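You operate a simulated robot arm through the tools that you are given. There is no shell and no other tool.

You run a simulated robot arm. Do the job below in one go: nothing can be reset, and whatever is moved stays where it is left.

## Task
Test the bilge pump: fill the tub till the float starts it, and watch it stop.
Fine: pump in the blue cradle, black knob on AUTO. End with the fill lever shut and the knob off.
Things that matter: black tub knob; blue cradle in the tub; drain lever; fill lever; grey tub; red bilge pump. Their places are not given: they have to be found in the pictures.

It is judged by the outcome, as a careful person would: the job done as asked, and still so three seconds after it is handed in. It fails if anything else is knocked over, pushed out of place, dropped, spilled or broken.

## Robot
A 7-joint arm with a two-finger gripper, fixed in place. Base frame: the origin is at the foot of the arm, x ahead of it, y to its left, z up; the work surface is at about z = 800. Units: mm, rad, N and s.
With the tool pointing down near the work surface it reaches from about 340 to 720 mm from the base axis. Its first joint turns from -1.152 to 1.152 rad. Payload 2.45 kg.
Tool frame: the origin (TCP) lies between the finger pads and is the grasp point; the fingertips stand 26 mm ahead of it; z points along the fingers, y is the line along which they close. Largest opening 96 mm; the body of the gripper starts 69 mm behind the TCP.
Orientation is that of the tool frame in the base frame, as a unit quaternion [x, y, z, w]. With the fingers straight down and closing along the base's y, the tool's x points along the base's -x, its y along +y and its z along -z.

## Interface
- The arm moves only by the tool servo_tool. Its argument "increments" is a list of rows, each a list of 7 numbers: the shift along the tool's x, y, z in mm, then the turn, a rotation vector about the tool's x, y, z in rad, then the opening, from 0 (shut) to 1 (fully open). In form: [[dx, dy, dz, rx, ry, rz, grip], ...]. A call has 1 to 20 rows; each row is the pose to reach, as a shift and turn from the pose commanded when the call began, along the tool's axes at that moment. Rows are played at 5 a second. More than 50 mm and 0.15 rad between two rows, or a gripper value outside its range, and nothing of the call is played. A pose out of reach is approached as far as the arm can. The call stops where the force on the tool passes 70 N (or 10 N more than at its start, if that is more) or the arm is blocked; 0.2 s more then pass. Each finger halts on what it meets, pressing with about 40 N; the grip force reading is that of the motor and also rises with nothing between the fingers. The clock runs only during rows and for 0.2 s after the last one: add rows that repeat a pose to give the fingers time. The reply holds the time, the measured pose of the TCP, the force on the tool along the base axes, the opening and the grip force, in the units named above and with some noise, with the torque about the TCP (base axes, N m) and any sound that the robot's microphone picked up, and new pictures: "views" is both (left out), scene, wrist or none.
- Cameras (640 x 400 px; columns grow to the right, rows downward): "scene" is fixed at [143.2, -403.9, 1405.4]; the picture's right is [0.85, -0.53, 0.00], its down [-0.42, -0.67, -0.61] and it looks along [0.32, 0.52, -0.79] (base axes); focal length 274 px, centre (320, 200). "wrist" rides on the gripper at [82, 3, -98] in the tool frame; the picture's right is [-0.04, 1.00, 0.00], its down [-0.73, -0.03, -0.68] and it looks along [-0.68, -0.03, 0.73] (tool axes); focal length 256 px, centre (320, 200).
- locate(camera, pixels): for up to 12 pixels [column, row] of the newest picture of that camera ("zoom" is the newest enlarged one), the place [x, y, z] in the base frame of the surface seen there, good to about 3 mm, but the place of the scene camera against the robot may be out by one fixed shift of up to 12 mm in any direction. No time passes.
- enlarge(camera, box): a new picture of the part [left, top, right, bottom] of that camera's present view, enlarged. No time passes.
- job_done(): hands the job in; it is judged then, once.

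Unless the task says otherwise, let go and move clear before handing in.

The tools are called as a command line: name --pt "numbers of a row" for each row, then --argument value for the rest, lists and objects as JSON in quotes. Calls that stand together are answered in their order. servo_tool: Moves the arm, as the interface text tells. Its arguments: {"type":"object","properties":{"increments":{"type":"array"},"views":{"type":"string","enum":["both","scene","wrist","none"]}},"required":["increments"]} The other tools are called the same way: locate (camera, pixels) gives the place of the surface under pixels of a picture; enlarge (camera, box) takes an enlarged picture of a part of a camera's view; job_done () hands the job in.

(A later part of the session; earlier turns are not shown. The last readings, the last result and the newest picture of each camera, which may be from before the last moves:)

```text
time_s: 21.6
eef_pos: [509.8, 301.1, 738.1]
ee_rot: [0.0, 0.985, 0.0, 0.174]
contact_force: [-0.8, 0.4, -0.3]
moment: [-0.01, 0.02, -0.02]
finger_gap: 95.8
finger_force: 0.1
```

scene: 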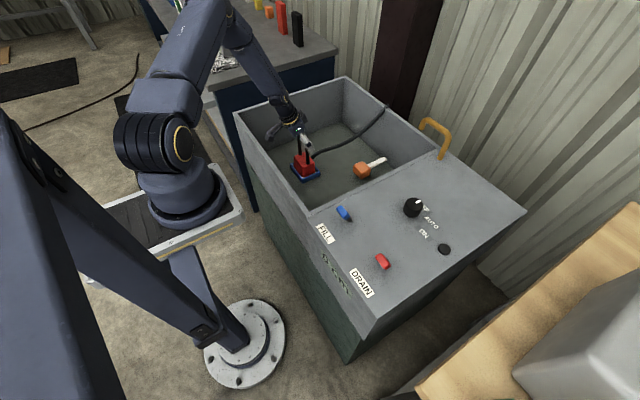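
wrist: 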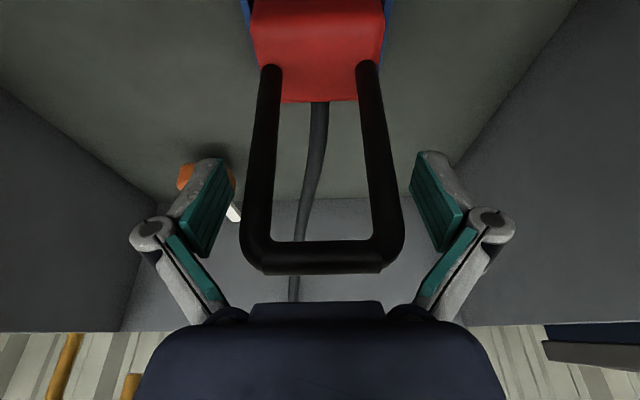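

The pump is released with the fingers clear at 95.8 mm and no load. I'll rise straight up out of the tub.

servo_tool --pt "-6.9 0 -18.8 0 0 0 1" --pt "-13.8 0 -37.6 0 0 0 1" --pt "-27.5 0 -75.1 0 0 0 1" --pt "-41.2 0 -112.7 0 0 0 1" --pt "-55 0 -150.2 0 0 0 1" --pt "-68.6 0 -187.8 0 0 0 1" --pt "-82.3 0 -225.4 0 0 0 1" --pt "-103.6 0 -270 0 0 0 1" --pt "-103.6 0 -283 0 0 0 1" --views "both"

enlarge --camera "scene" --box '[270, 110, 360, 190]'

```text
time_s: 23.6
eef_pos: [509.4, 299.7, 1039.1]
ee_rot: [-0.001, 0.985, 0.0, 0.175]
contact_force: [-0.1, 0.8, 0.5]
moment: [0.03, -0.01, 0.0]
finger_gap: 95.9
finger_force: 0.0
```

scene: 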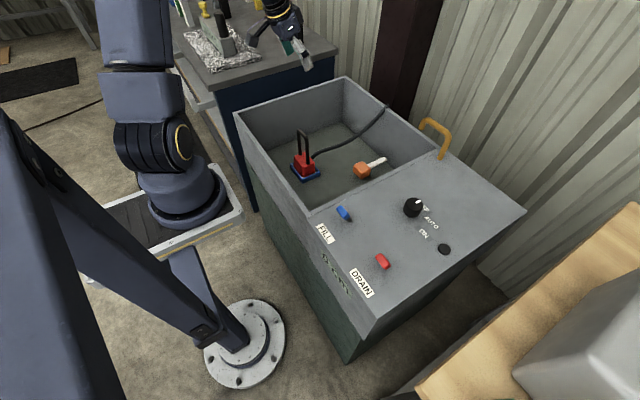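
wrist: 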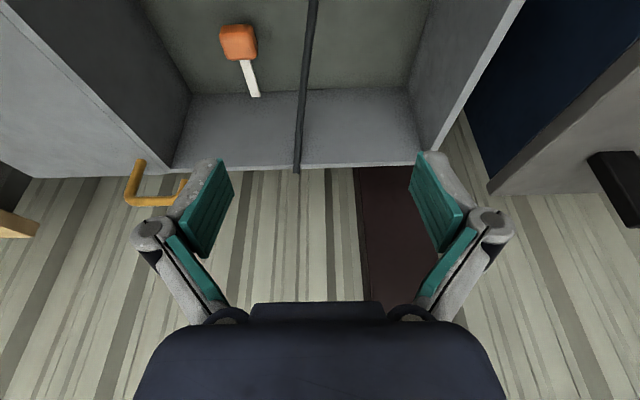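

```text
5.00 times, centred on (315, 150) of scene
```

zoom: 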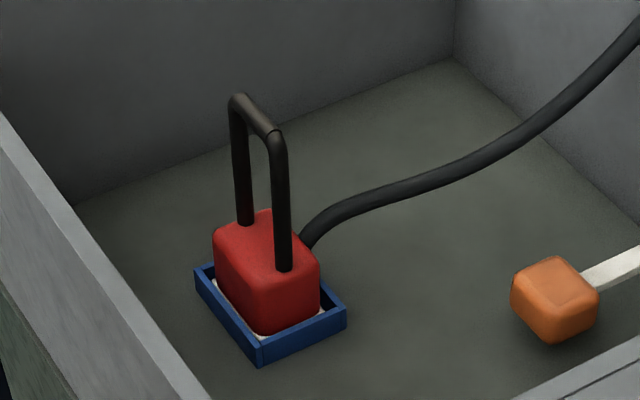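

The pump stands in the cradle with the handle free. Next is the knob: I'll straighten the tool and move above (500,-172), looking at the knob from the wrist camera.

servo_tool --pt "1.6 -20 0 0 0.05 0 1" --pt "3.3 -60 0 0 0.13 0 1" --pt "5 -100 0 0 0.2 0 1" --pt "6.6 -140 0 0 0.28 0 1" --pt "8.2 -180 0 0 0.35 0 1" --pt "9.8 -220 0 0 0.35 0 1" --pt "11.4 -260 0 0 0.35 0 1" --pt "13 -300 0 0 0.35 0 1" --pt "14.6 -340 0 0 0.35 0 1" --pt "16.2 -380 0 0 0.35 0 1" --pt "17.8 -420 10 0 0.35 0 1" --pt "19.7 -455 20 0 0.35 0 1" --pt "19.7 -472 24.8 0 0.35 0 1" --pt "19.7 -472 24.8 0 0.35 0 1" --views "both"

```text
time_s: 26.6
eef_pos: [501.5, -172.4, 1010.0]
ee_rot: [-0.001, 1.0, 0.0, 0.0]
contact_force: [0.1, 0.5, -0.1]
moment: [-0.04, -0.02, 0.02]
finger_gap: 96.4
finger_force: 0.0
```

scene: 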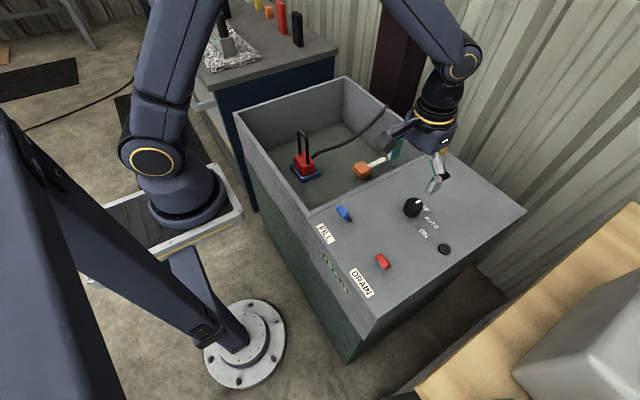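
wrist: 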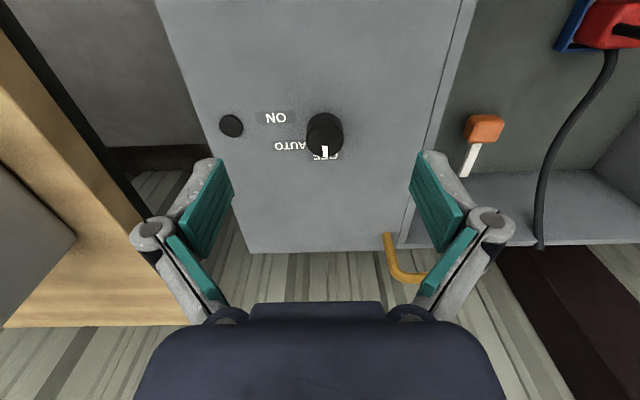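

The knob shows at (324,135) in the wrist view with its white mark on OFF, and AUTO and ON lie clockwise from there seen from above. I'll measure the knob and labels precisely.

enlarge --camera "wrist" --box '[210, 95, 370, 185]'

locate --camera "wrist" --pixels '[[324, 140], [308, 140], [341, 140], [324, 127], [324, 153], [324, 150], [324, 118], [326, 158], [291, 146], [276, 118], [231, 126], [343, 130]]'

```text
4.00 times, centred on (290, 140) of wrist
```

zoom: 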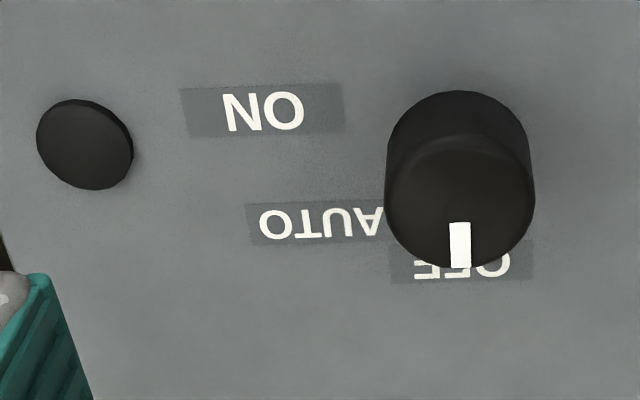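

```text
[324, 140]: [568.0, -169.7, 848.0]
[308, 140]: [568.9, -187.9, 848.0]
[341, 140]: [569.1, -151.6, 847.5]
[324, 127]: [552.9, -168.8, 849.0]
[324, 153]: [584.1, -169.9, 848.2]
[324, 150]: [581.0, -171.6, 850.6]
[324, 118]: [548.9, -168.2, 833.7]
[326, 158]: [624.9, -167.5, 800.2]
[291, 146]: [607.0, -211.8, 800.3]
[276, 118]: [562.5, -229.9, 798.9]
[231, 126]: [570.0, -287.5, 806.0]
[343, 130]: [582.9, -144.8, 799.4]
```

The knob centre is (568.7,-169), about 41 mm across with its top at z 848. AUTO lies about 47° clockwise from OFF and ON about 95°. I'll go above the knob with the tool turned back 0.4 rad, so the whole turn stays near the middle of the wrist's range.

servo_tool --pt "-17 1 20 0 0 -0.1 1" --pt "-34 2 40 0 0 -0.2 1" --pt "-51 3 60 0 0 -0.3 1" --pt "-67.2 3.4 80 0 0 -0.4 1" --pt "-67.2 3.4 80 0 0 -0.4 1" --views "both"

```text
time_s: 27.8
eef_pos: [567.7, -169.3, 928.7]
ee_rot: [-0.2, 0.98, 0.0, 0.0]
contact_force: [0.2, -0.7, 0.0]
moment: [-0.02, 0.0, -0.01]
finger_gap: 96.0
finger_force: 0.1
```

scene: 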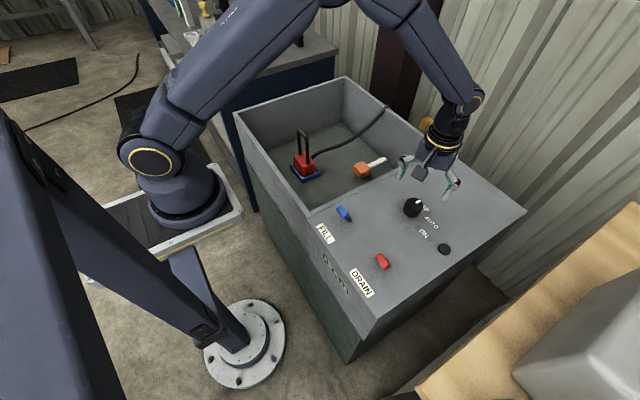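
wrist: 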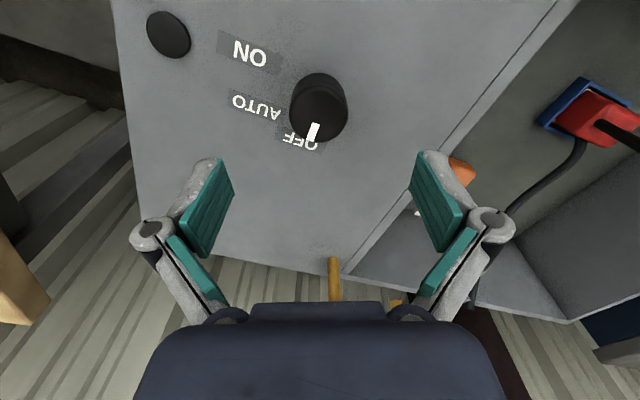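

I'm above the knob at (568,-169,929) with the tool turned 0.4 rad. I'll check the knob's centre again from this closer view before descending.

locate --camera "wrist" --pixels '[[318, 112], [292, 112], [345, 112], [318, 92], [318, 138], [280, 140], [257, 106], [249, 53], [300, 140]]'

enlarge --camera "wrist" --box '[220, 20, 380, 170]'

```text
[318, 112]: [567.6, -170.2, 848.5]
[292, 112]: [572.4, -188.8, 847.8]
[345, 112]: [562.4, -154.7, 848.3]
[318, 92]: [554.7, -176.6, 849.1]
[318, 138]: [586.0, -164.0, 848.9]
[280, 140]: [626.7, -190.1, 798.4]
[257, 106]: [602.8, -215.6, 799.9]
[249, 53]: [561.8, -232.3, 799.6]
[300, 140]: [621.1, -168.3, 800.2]
```

```text
2.67 times, centred on (300, 95) of wrist
```

zoom: 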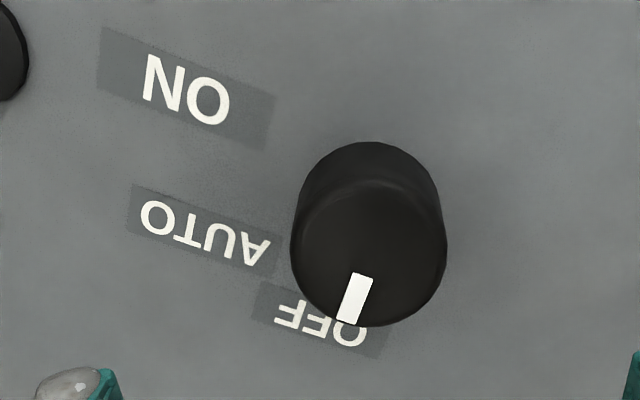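

The knob centre is (568.5,-169.7), directly under the tool. I'll descend so the fingers straddle it (TCP z of about 842) and close gently.

servo_tool --pt "0 0 22 0 0 0 1" --pt "0 0 44 0 0 0 1" --pt "0 0 66 0 0 0 1" --pt "0 0 86 0 0 0 1" --pt "0 0 86 0 0 0 1" --views "wrist"

servo_tool --pt "0 0 0 0 0 0 0.7" --pt "0 0 0 0 0 0 0.5" --pt "0 0 0 0 0 0 0.2" --pt "0 0 0 0 0 0 0" --pt "0 0 0 0 0 0 0" --pt "0 0 0 0 0 0 0" --views "both"

```text
time_s: 29.0
eef_pos: [568.1, -168.2, 844.3]
ee_rot: [-0.2, 0.98, 0.0, 0.001]
contact_force: [-1.2, -0.2, 0.2]
moment: [0.04, 0.03, -0.03]
finger_gap: 96.1
finger_force: 0.1
```

wrist: 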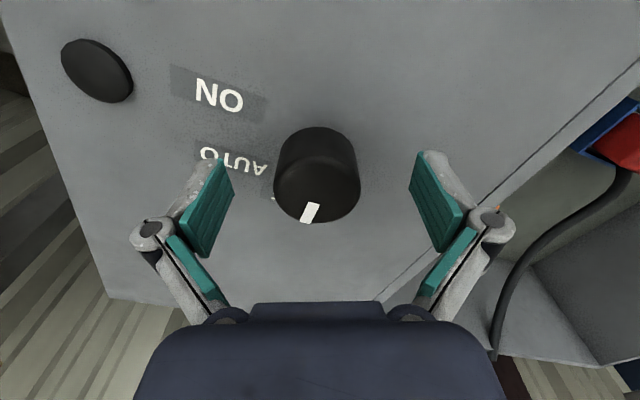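

```text
time_s: 30.4
eef_pos: [568.3, -171.1, 845.0]
ee_rot: [-0.198, 0.98, -0.002, 0.001]
contact_force: [4.7, -9.6, -1.1]
moment: [-0.4, -0.19, -0.01]
finger_gap: 43.4
finger_force: 44.6
```

scene: 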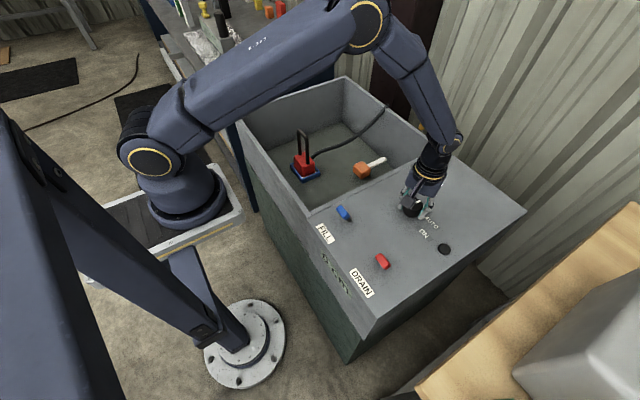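
wrist: 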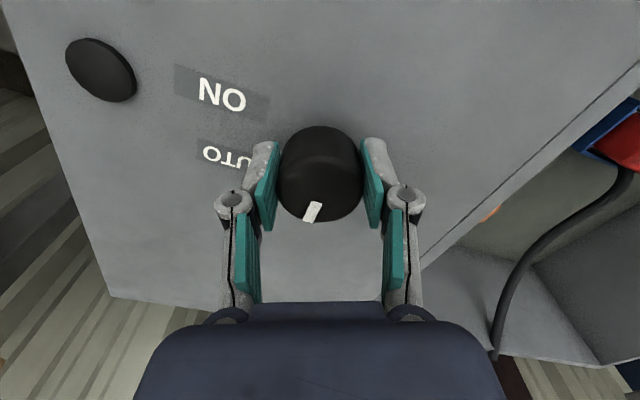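

The knob is gripped firmly (gap 43.4 mm) with only a small side load. I'll turn it clockwise, seen from above, about 0.82 rad toward AUTO.

servo_tool --pt "0 0 0 0 0 0.1 0" --pt "0 0 0 0 0 0.2 0" --pt "0 0 0 0 0 0.3 0" --pt "0 0 0 0 0 0.4 0" --pt "0 0 0 0 0 0.5 0" --pt "0 0 0 0 0 0.6 0" --pt "0 0 0 0 0 0.7 0" --pt "0 0 0 0 0 0.8 0" --pt "0 0 0 0 0 0.82 0" --pt "0 0 0 0 0 0.82 0" --views "both"

```text
time_s: 32.6
eef_pos: [568.1, -169.0, 844.1]
ee_rot: [0.209, 0.978, -0.001, 0.001]
contact_force: [-5.2, -7.4, 27.0]
moment: [-0.42, -0.49, -0.01]
finger_gap: 43.4
finger_force: 45.3
```

scene: 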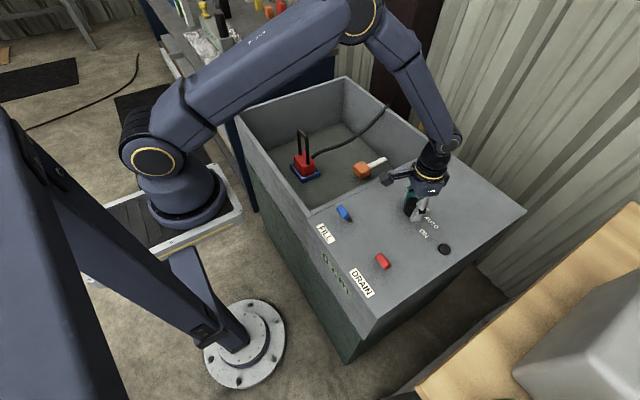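
wrist: 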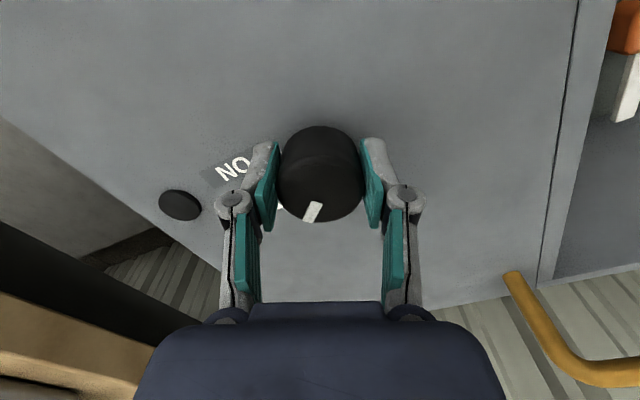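

The knob turned with the gripper by about 47°. I'll let go, rise clear and check where the mark points.

servo_tool --pt "0 0 0 0 0 0 0.4" --pt "0 0 0 0 0 0 0.8" --pt "0 0 0 0 0 0 1" --pt "0 0 0 0 0 0 1" --pt "0 0 -30 0 0 0 1" --pt "0 0 -65 0 0 0 1" --pt "0 0 -100 0 0 0 1" --pt "0 0 -100 0 0 0 1" --views "both"

enlarge --camera "scene" --box '[370, 170, 480, 270]'

```text
time_s: 34.4
eef_pos: [569.8, -168.8, 945.1]
ee_rot: [0.208, 0.978, 0.0, -0.001]
contact_force: [-0.6, -0.3, -0.4]
moment: [0.0, 0.0, 0.02]
finger_gap: 95.9
finger_force: 0.1
```

scene: 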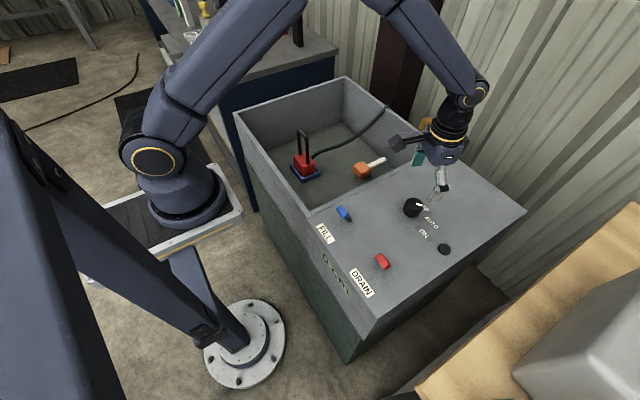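
wrist: 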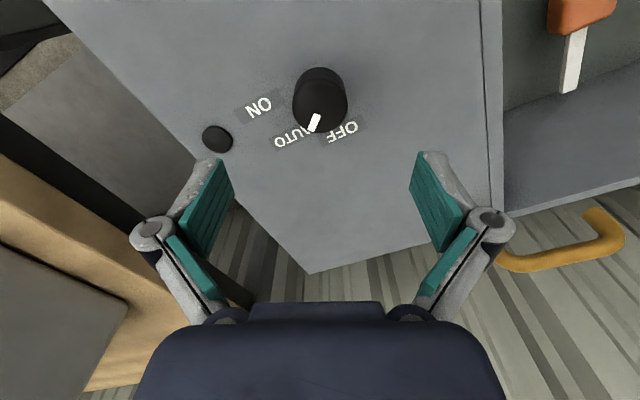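

```text
4.00 times, centred on (425, 220) of scene
```

zoom: 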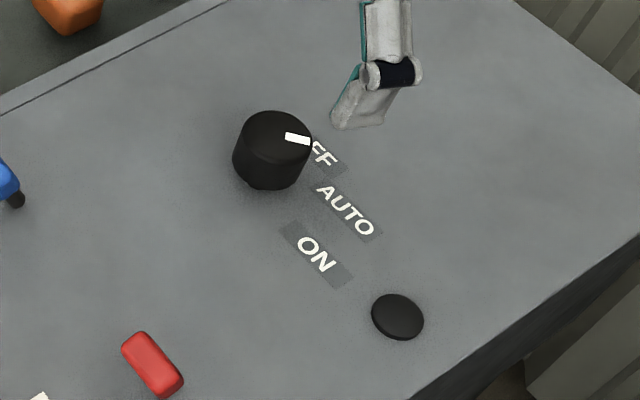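

The mark now points between OFF and AUTO in the scene view. I'll measure its angle precisely using the wrist camera.

enlarge --camera "wrist" --box '[230, 50, 380, 160]'

locate --camera "wrist" --pixels '[[316, 116], [311, 129], [294, 105], [346, 105], [320, 84], [320, 131], [258, 107], [296, 137], [343, 131], [285, 141]]'

```text
3.64 times, centred on (305, 105) of wrist
```

zoom: 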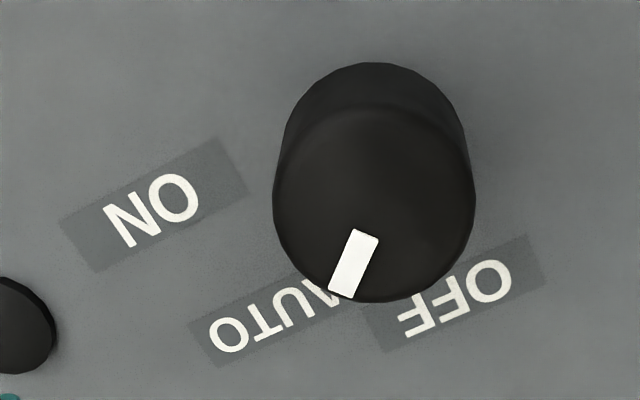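

```text
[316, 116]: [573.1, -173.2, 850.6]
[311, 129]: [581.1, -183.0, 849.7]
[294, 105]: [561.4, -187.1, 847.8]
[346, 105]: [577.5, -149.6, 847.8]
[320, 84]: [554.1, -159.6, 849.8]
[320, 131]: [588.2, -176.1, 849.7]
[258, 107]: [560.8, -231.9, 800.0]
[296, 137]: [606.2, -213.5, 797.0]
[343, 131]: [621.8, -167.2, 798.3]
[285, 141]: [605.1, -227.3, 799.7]
```

The mark points to about -48°, in line with the AUTO label at about -50°, so the knob is on AUTO. Next I'll go to the fill lever, straightening the tool and moving to about (420,-100,1000) for a closer look.

servo_tool --pt "33 0.3 -20 0 0 -0.08 1" --pt "66 0.7 -40 0 0 -0.16 1" --pt "99 1 -55 0 0 -0.25 1" --pt "132 1.4 -55 0 0 -0.34 1" --pt "165 1.8 -55 0 0 -0.42 1" --pt "165 1.8 -55 0 0 -0.42 1" --views "both"

```text
time_s: 35.8
eef_pos: [417.4, -99.5, 999.4]
ee_rot: [-0.001, 1.0, 0.0, 0.0]
contact_force: [-0.2, 0.3, -0.7]
moment: [0.0, 0.0, -0.01]
finger_gap: 96.0
finger_force: 0.1
```

scene: 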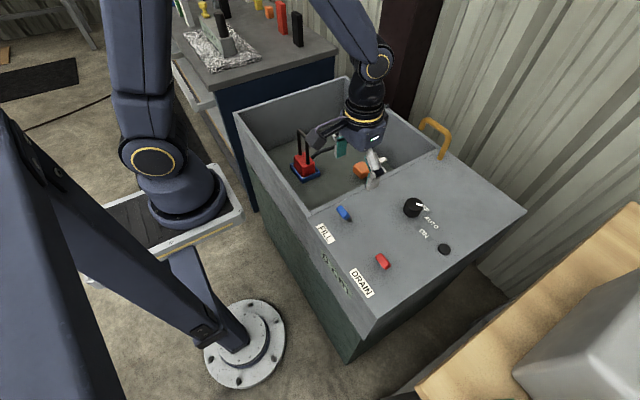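
wrist: 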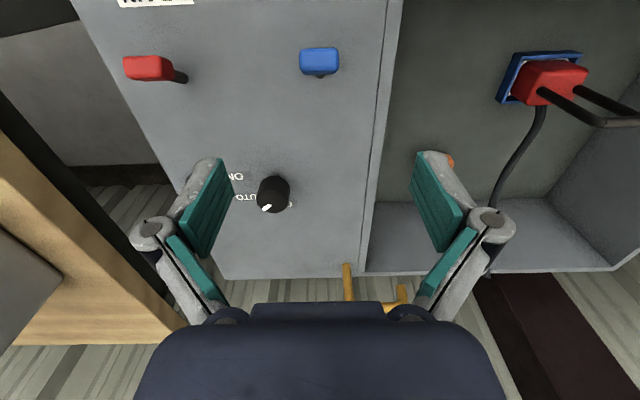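

enlarge --camera "wrist" --box '[110, 0, 370, 120]'

locate --camera "wrist" --pixels '[[319, 55], [300, 55], [338, 55], [319, 48], [319, 65], [319, 72], [320, 77], [319, 82], [150, 67], [125, 67], [175, 75], [184, 79]]'

enlarge --camera "wrist" --box '[280, 25, 360, 95]'

```text
2.46 times, centred on (240, 60) of wrist
```

zoom: 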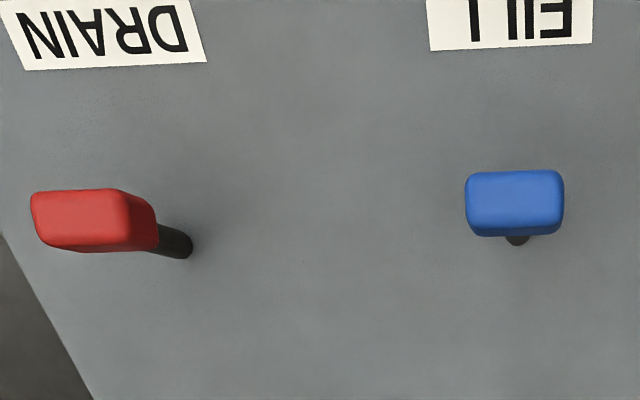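

```text
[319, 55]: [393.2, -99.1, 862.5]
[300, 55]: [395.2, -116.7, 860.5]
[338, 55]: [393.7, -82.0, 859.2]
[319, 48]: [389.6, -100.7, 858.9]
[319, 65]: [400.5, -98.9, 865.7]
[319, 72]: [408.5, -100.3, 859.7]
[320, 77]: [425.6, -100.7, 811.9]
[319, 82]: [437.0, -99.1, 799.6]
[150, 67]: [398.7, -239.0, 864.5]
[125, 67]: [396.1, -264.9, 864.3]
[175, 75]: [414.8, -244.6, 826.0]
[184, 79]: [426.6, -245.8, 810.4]
```

```text
5.71 times, centred on (320, 60) of wrist
```

zoom: 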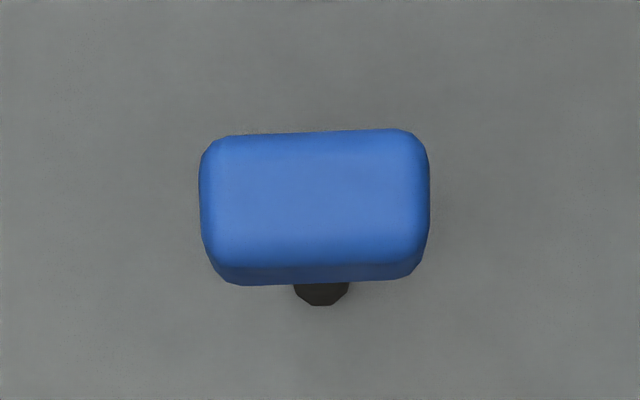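

The fill lever's handle (blue) is about 36 mm wide in y, with its top-face centre near (397.5,-99,863), leaning about 26° toward the robot from a pivot near (429,-100,800). I'll straddle it with open fingers at the handle's centre, about (402,-99.5,853).

servo_tool --pt "5 0 30 0 0 0 1" --pt "10 0 60 0 0 0 1" --pt "15 0 90 0 0 0 1" --pt "15 0 120 0 0 0 1" --pt "15 0 144 0 0 0 1" --pt "15 0 144 0 0 0 1" --views "both"

```text
time_s: 37.2
eef_pos: [402.5, -100.1, 854.9]
ee_rot: [0.0, 1.0, -0.001, -0.001]
contact_force: [-0.3, 0.1, -0.4]
moment: [0.03, -0.02, -0.03]
finger_gap: 96.1
finger_force: 0.0
```

scene: 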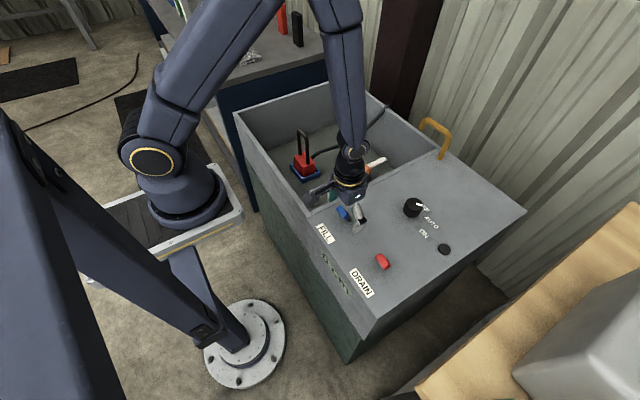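
wrist: 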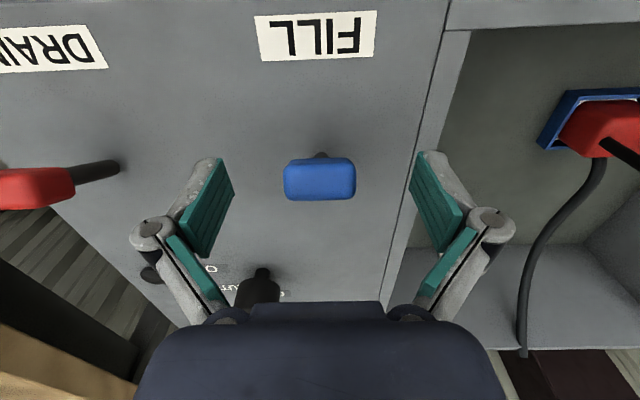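

The handle is centred between the fingers with no contact. I'll close on it.

servo_tool --pt "0 0 0 0 0 0 0.7" --pt "0 0 0 0 0 0 0.5" --pt "0 0 0 0 0 0 0.25" --pt "0 0 0 0 0 0 0" --pt "0 0 0 0 0 0 0" --pt "0 0 0 0 0 0 0" --views "wrist"

```text
time_s: 38.6
eef_pos: [404.4, -99.4, 855.7]
ee_rot: [-0.001, 1.0, 0.001, 0.0]
contact_force: [-0.3, 2.7, 2.6]
moment: [0.05, 0.03, -0.05]
finger_gap: 32.6
finger_force: 45.2
```

wrist: 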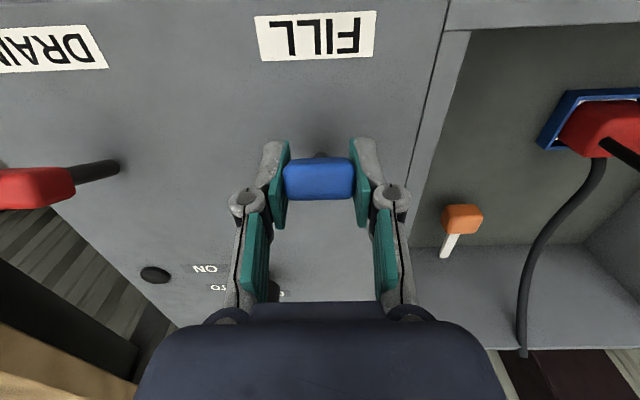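

The handle is gripped at 32.6 mm. I'll swing it a first small step away from the robot, along its arc, and watch forces and sound.

servo_tool --pt "-3.5 0 -1.5 0 0 0 0" --pt "-7 0 -2.9 0 0 0 0" --pt "-10.5 0 -4 0 0 0 0" --views "both"

```text
time_s: 39.4
eef_pos: [411.0, -99.5, 859.9]
ee_rot: [0.0, 1.0, 0.001, -0.005]
contact_force: [-21.2, -6.1, -4.7]
moment: [-0.1, 1.34, 0.06]
finger_gap: 32.6
finger_force: 44.6
```

scene: 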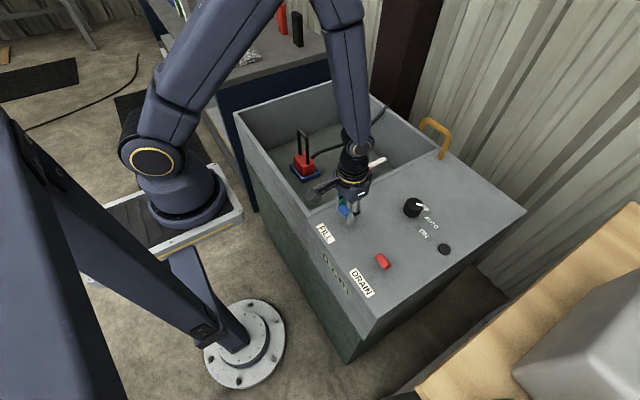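
wrist: 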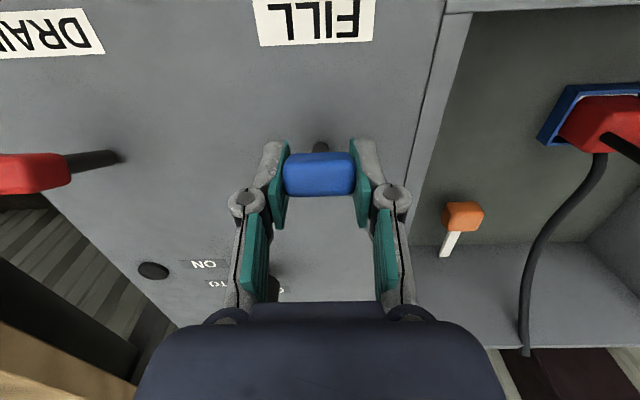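

The handle moves with the fingers against about 21 N, with no sound yet. I'll continue along the arc.

servo_tool --pt "-3.5 0 -0.8 0 0 0 0" --pt "-7 0 -1.4 0 0 0 0" --pt "-10.3 0 -1.8 0 0 0 0" --views "both"

```text
time_s: 40.2
eef_pos: [420.5, -99.1, 861.1]
ee_rot: [-0.001, 1.0, 0.002, -0.002]
contact_force: [-21.6, -9.5, 5.5]
moment: [-0.15, 1.35, 0.05]
finger_gap: 32.4
finger_force: 45.2
```

scene: 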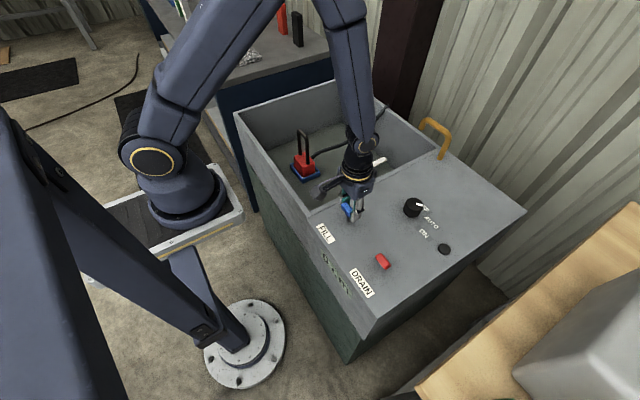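
wrist: 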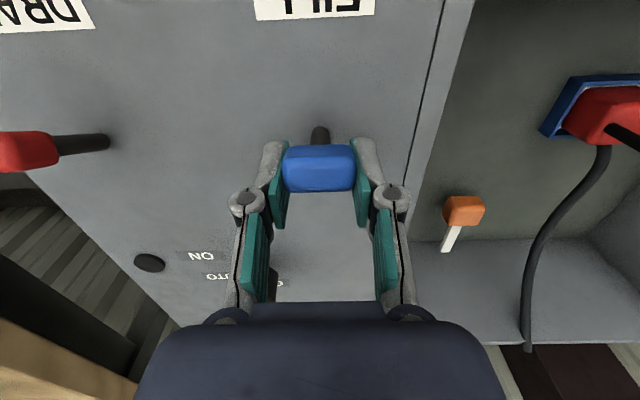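

The lever is near upright and moving evenly at about 21 N, with no water yet. I'll continue past vertical.

servo_tool --pt "-3.5 0 -0.2 0 0 0 0" --pt "-7 0 -0.2 0 0 0 0" --pt "-10.4 0 0 0 0 0 0" --pt "-14 0 0.6 0 0 0 0" --views "both"

```text
time_s: 41.2
eef_pos: [436.1, -100.7, 858.4]
ee_rot: [0.0, 1.0, 0.001, -0.003]
contact_force: [-19.9, -9.3, 5.0]
moment: [-0.13, 1.24, 0.08]
finger_gap: 32.5
finger_force: 45.4
```

scene: 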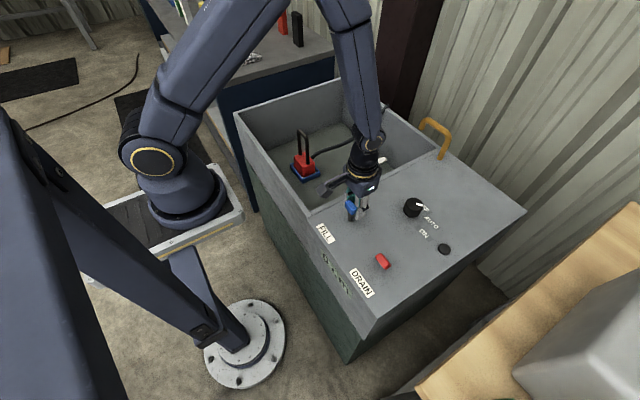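
wrist: 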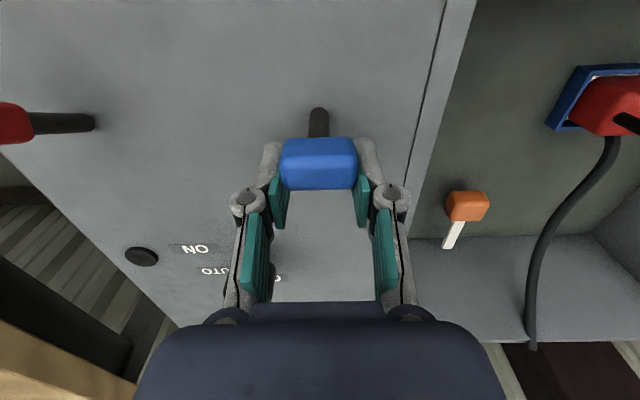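

The handle has passed vertical and there's still no sound or water. I'll keep moving along the arc, lowering slightly to stay on the handle.

servo_tool --pt "-3.5 0 1.5 0 0 0 0" --pt "-7 0 3 0 0 0 0" --pt "-10.5 0 4.5 0 0 0 0" --views "both"

```text
time_s: 42.0
eef_pos: [447.9, -99.5, 856.4]
ee_rot: [0.0, 1.0, 0.0, -0.002]
contact_force: [-18.3, -8.2, 10.3]
moment: [-0.12, 1.23, 0.08]
finger_gap: 32.3
finger_force: 45.2
```

scene: 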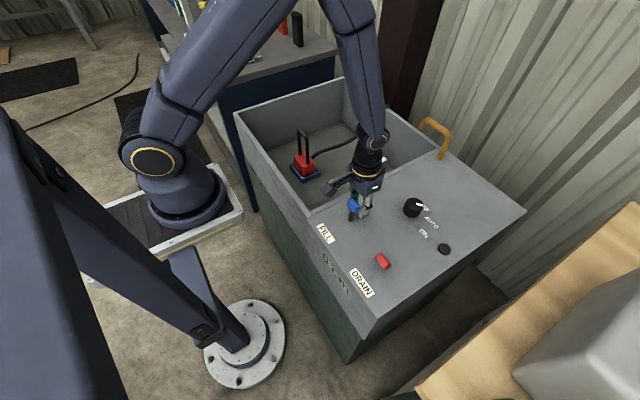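
wrist: 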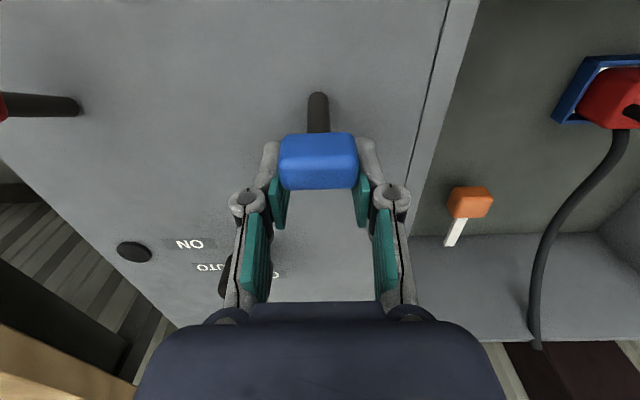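

The lever is now leaning away from the robot. I'll read the level display and look for water in the tub before going further.

enlarge --camera "scene" --box '[300, 180, 400, 300]'

enlarge --camera "scene" --box '[230, 80, 430, 210]'

```text
3.33 times, centred on (350, 240) of scene
```

zoom: 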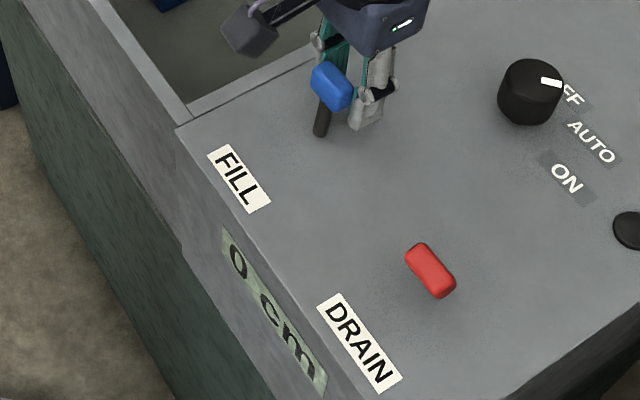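

```text
3.08 times, centred on (330, 145) of scene
```

zoom: 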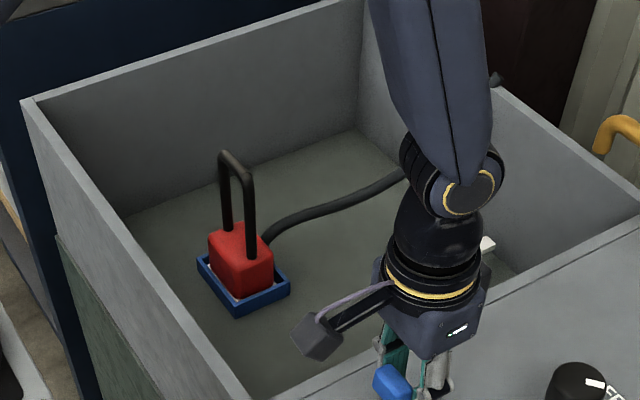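

The gauge still reads 0 cm and no water shows, so the lever isn't open yet. I'll continue the swing.

servo_tool --pt "-3.5 0 1.3 0 0 0 0" --pt "-7 0 2.6 0 0 0 0" --pt "-10.5 0 4.5 0 0 0 0" --views "both"

```text
time_s: 42.8
eef_pos: [461.0, -99.7, 852.5]
ee_rot: [-0.001, 1.0, 0.0, 0.001]
contact_force: [-12.0, -5.2, 7.0]
moment: [0.07, 0.82, 0.08]
finger_gap: 31.2
finger_force: 45.2
```

scene: 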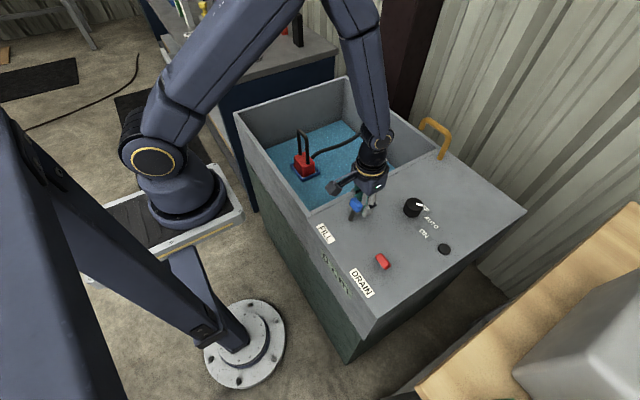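
wrist: 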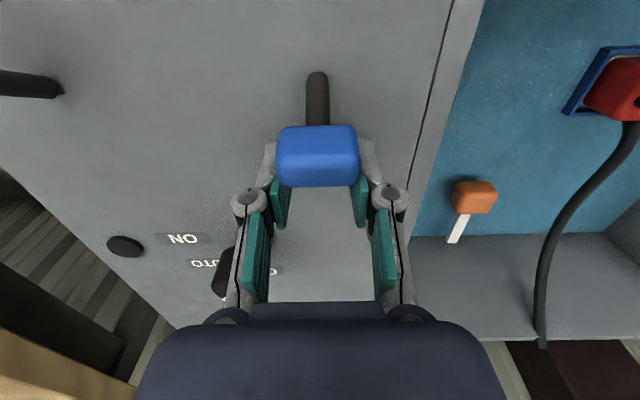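

Water is now in the tub, so the fill is open. I'll check the gauge and wait a short time while holding the lever.

enlarge --camera "scene" --box '[300, 180, 400, 300]'

servo_tool --pt "0 0 2 0 0 0 0" --pt "0 0 4 0 0 0 0" --views "both"

enlarge --camera "scene" --box '[300, 180, 400, 300]'

```text
3.33 times, centred on (350, 240) of scene
```

zoom: 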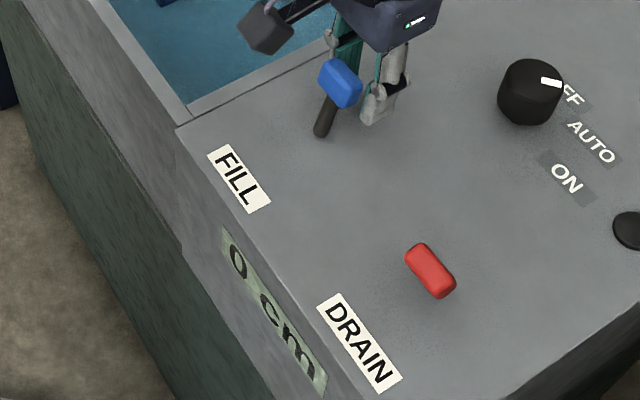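

```text
time_s: 43.4
eef_pos: [462.0, -99.8, 846.9]
ee_rot: [-0.001, 1.0, 0.0, 0.002]
contact_force: [-0.8, 0.3, -0.1]
moment: [0.01, 0.0, -0.05]
finger_gap: 0.0
finger_force: 28.6
```

scene: 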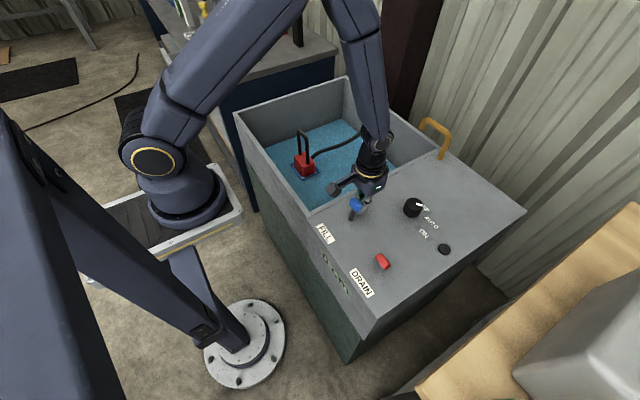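
wrist: 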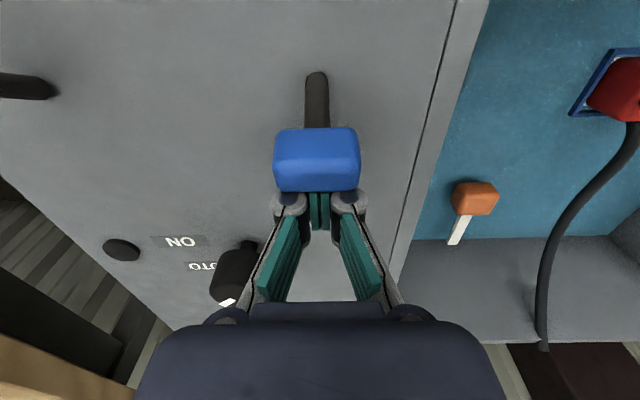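

```text
3.33 times, centred on (350, 240) of scene
```

zoom: 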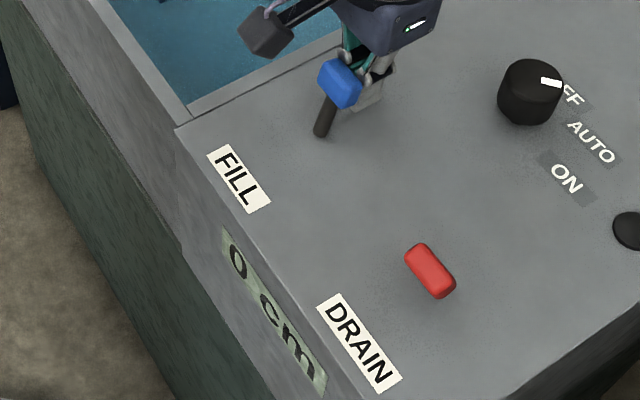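

The fingers slipped off and closed just beyond the handle on the +x side, but the lever stays open by itself and water is running. The closed fingers are in the right place to push it back shut, so I'll wait here and watch the level and listen.

servo_tool --pt "0 0 0 0 0 0 0" --pt "0 0 0 0 0 0 0" --pt "0 0 0 0 0 0 0" --pt "0 0 0 0 0 0 0" --views "both"

enlarge --camera "scene" --box '[300, 180, 400, 300]'

```text
time_s: 44.4
eef_pos: [459.9, -99.2, 847.0]
ee_rot: [0.0, 1.0, 0.0, 0.0]
contact_force: [0.2, -1.1, 0.7]
moment: [-0.02, 0.02, 0.04]
finger_gap: 6.1
finger_force: 28.9
```

scene: 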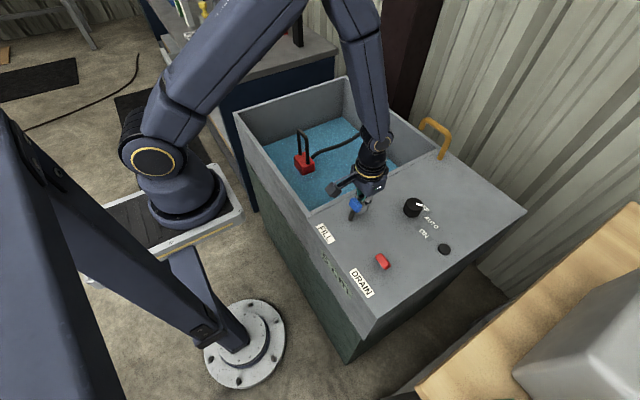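
wrist: 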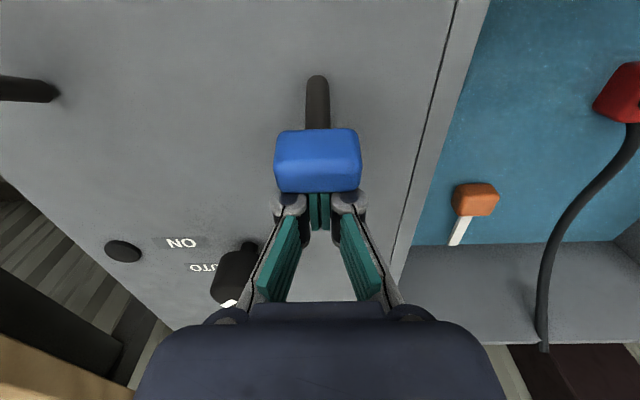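

```text
3.33 times, centred on (350, 240) of scene
```

zoom: 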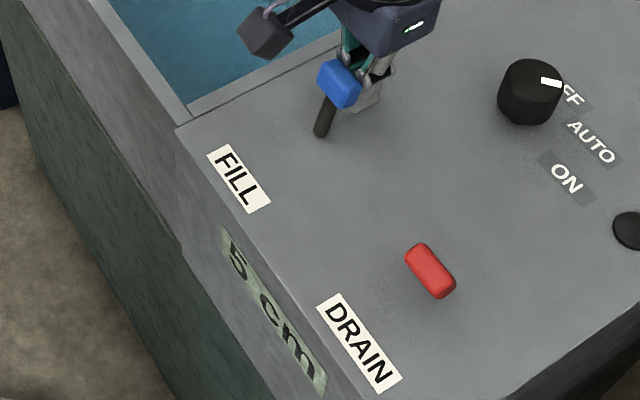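

The gauge now shows 5 cm, so the tub fills quickly. I'll wait in the shortest steps and watch for the pump starting.

servo_tool --pt "0 0 0 0 0 0 0" --views "both"

enlarge --camera "scene" --box '[230, 90, 410, 300]'

```text
time_s: 44.8
eef_pos: [459.5, -99.4, 848.2]
ee_rot: [-0.002, 1.0, 0.0, 0.0]
contact_force: [-0.3, -0.3, -0.7]
moment: [0.05, 0.03, -0.03]
finger_gap: 0.0
finger_force: 29.0
```

scene: 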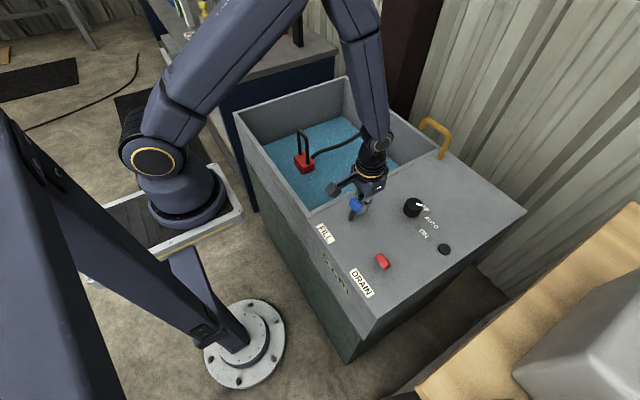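
wrist: 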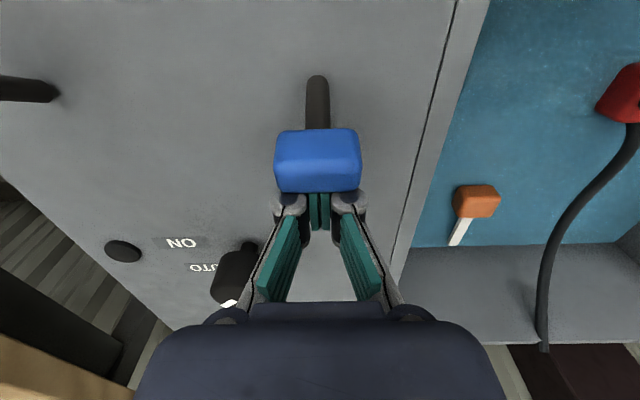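

```text
1.90 times, centred on (320, 195) of scene
```

zoom: 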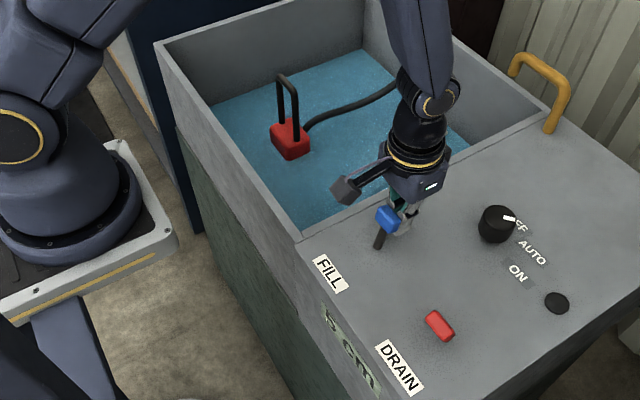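

The gauge still reads 5 cm and the float has begun to lift. I'll measure the water surface height and keep stepping.

locate --camera "wrist" --pixels '[[520, 130], [560, 60], [477, 190], [476, 203]]'

servo_tool --pt "0 0 0 0 0 0 0" --views "both"

locate --camera "wrist" --pixels '[[520, 130], [560, 60], [477, 190], [476, 203]]'

enlarge --camera "scene" --box '[300, 200, 400, 300]'

```text
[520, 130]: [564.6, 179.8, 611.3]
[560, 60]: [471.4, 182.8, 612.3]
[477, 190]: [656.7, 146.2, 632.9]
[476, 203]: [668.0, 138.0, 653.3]
```

```text
time_s: 45.2
eef_pos: [458.6, -100.2, 848.1]
ee_rot: [0.0, 1.0, 0.0, 0.001]
contact_force: [0.1, 0.1, -0.2]
moment: [0.03, -0.02, 0.04]
finger_gap: 0.0
finger_force: 28.3
```

scene: 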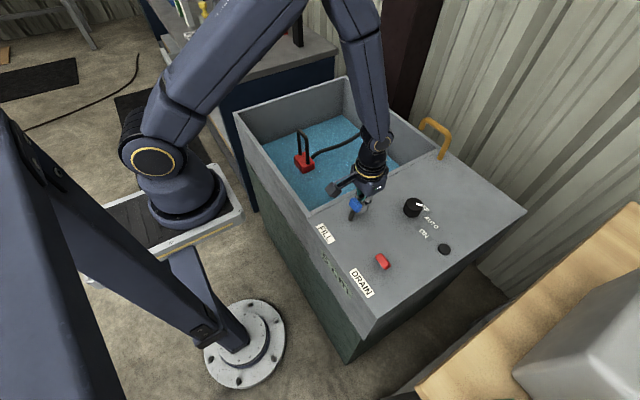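
wrist: 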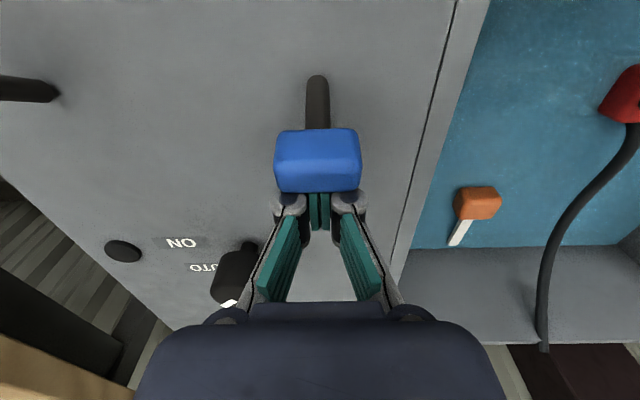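

```text
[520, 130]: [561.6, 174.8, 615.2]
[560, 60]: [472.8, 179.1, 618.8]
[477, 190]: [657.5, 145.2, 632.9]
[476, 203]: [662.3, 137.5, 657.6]
```

```text
4.00 times, centred on (350, 250) of scene
```

zoom: 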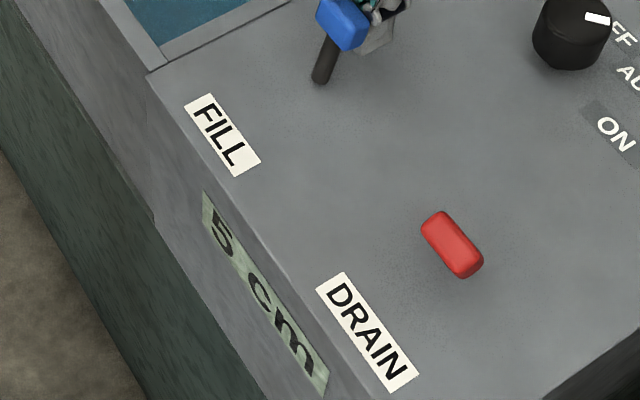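

The water surface is at z of about 617, rising about 12 mm/s, with roughly 180 mm of freeboard, so there's comfortable time. I'll wait in 0.8 s steps.

servo_tool --pt "0 0 0 0 0 0 0" --pt "0 0 0 0 0 0 0" --pt "0 0 0 0 0 0 0" --views "both"

locate --camera "wrist" --pixels '[[520, 130], [560, 60], [477, 190], [476, 203]]'

```text
time_s: 46.0
eef_pos: [460.2, -100.3, 848.4]
ee_rot: [0.0, 1.0, 0.0, 0.0]
contact_force: [-0.2, 0.2, 0.1]
moment: [0.02, -0.01, 0.01]
finger_gap: 0.1
finger_force: 28.0
```

scene: 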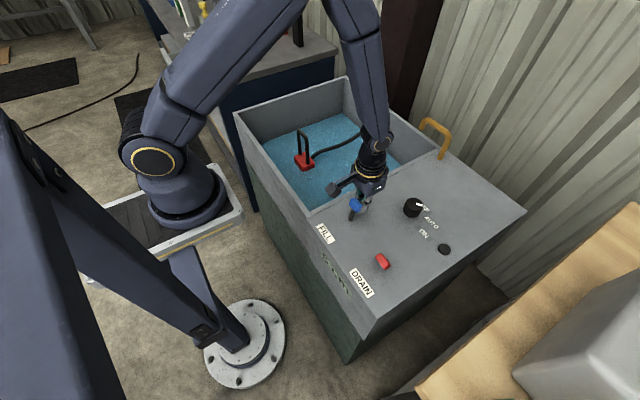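
wrist: 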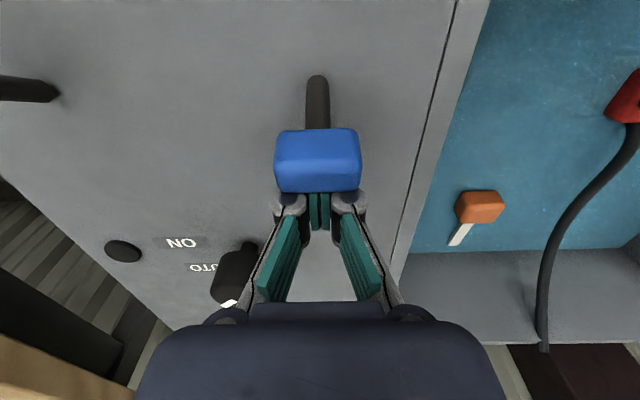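

```text
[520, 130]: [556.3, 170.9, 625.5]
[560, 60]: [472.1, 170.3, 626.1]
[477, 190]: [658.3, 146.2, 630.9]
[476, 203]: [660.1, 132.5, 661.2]
```

The water is at z of about 626 (around 5 cm), and the pump hasn't started. I'll keep waiting in short steps.

servo_tool --pt "0 0 0 0 0 0 0" --pt "0 0 0 0 0 0 0" --pt "0 0 0 0 0 0 0" --views "wrist"

locate --camera "wrist" --pixels '[[520, 130], [560, 60], [477, 190], [476, 203]]'

```text
time_s: 46.8
eef_pos: [459.0, -100.3, 846.2]
ee_rot: [0.0, 1.0, 0.001, 0.0]
contact_force: [0.3, 0.4, 0.2]
moment: [-0.01, 0.02, 0.03]
finger_gap: 0.0
finger_force: 28.4
```

wrist: 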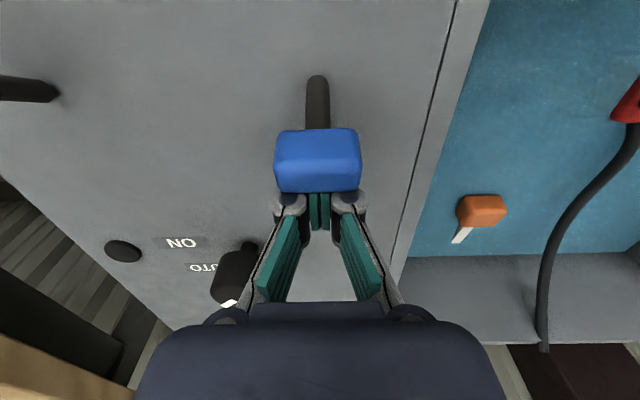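

```text
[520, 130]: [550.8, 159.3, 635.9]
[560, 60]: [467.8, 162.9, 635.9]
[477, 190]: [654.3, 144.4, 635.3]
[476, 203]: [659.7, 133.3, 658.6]
```

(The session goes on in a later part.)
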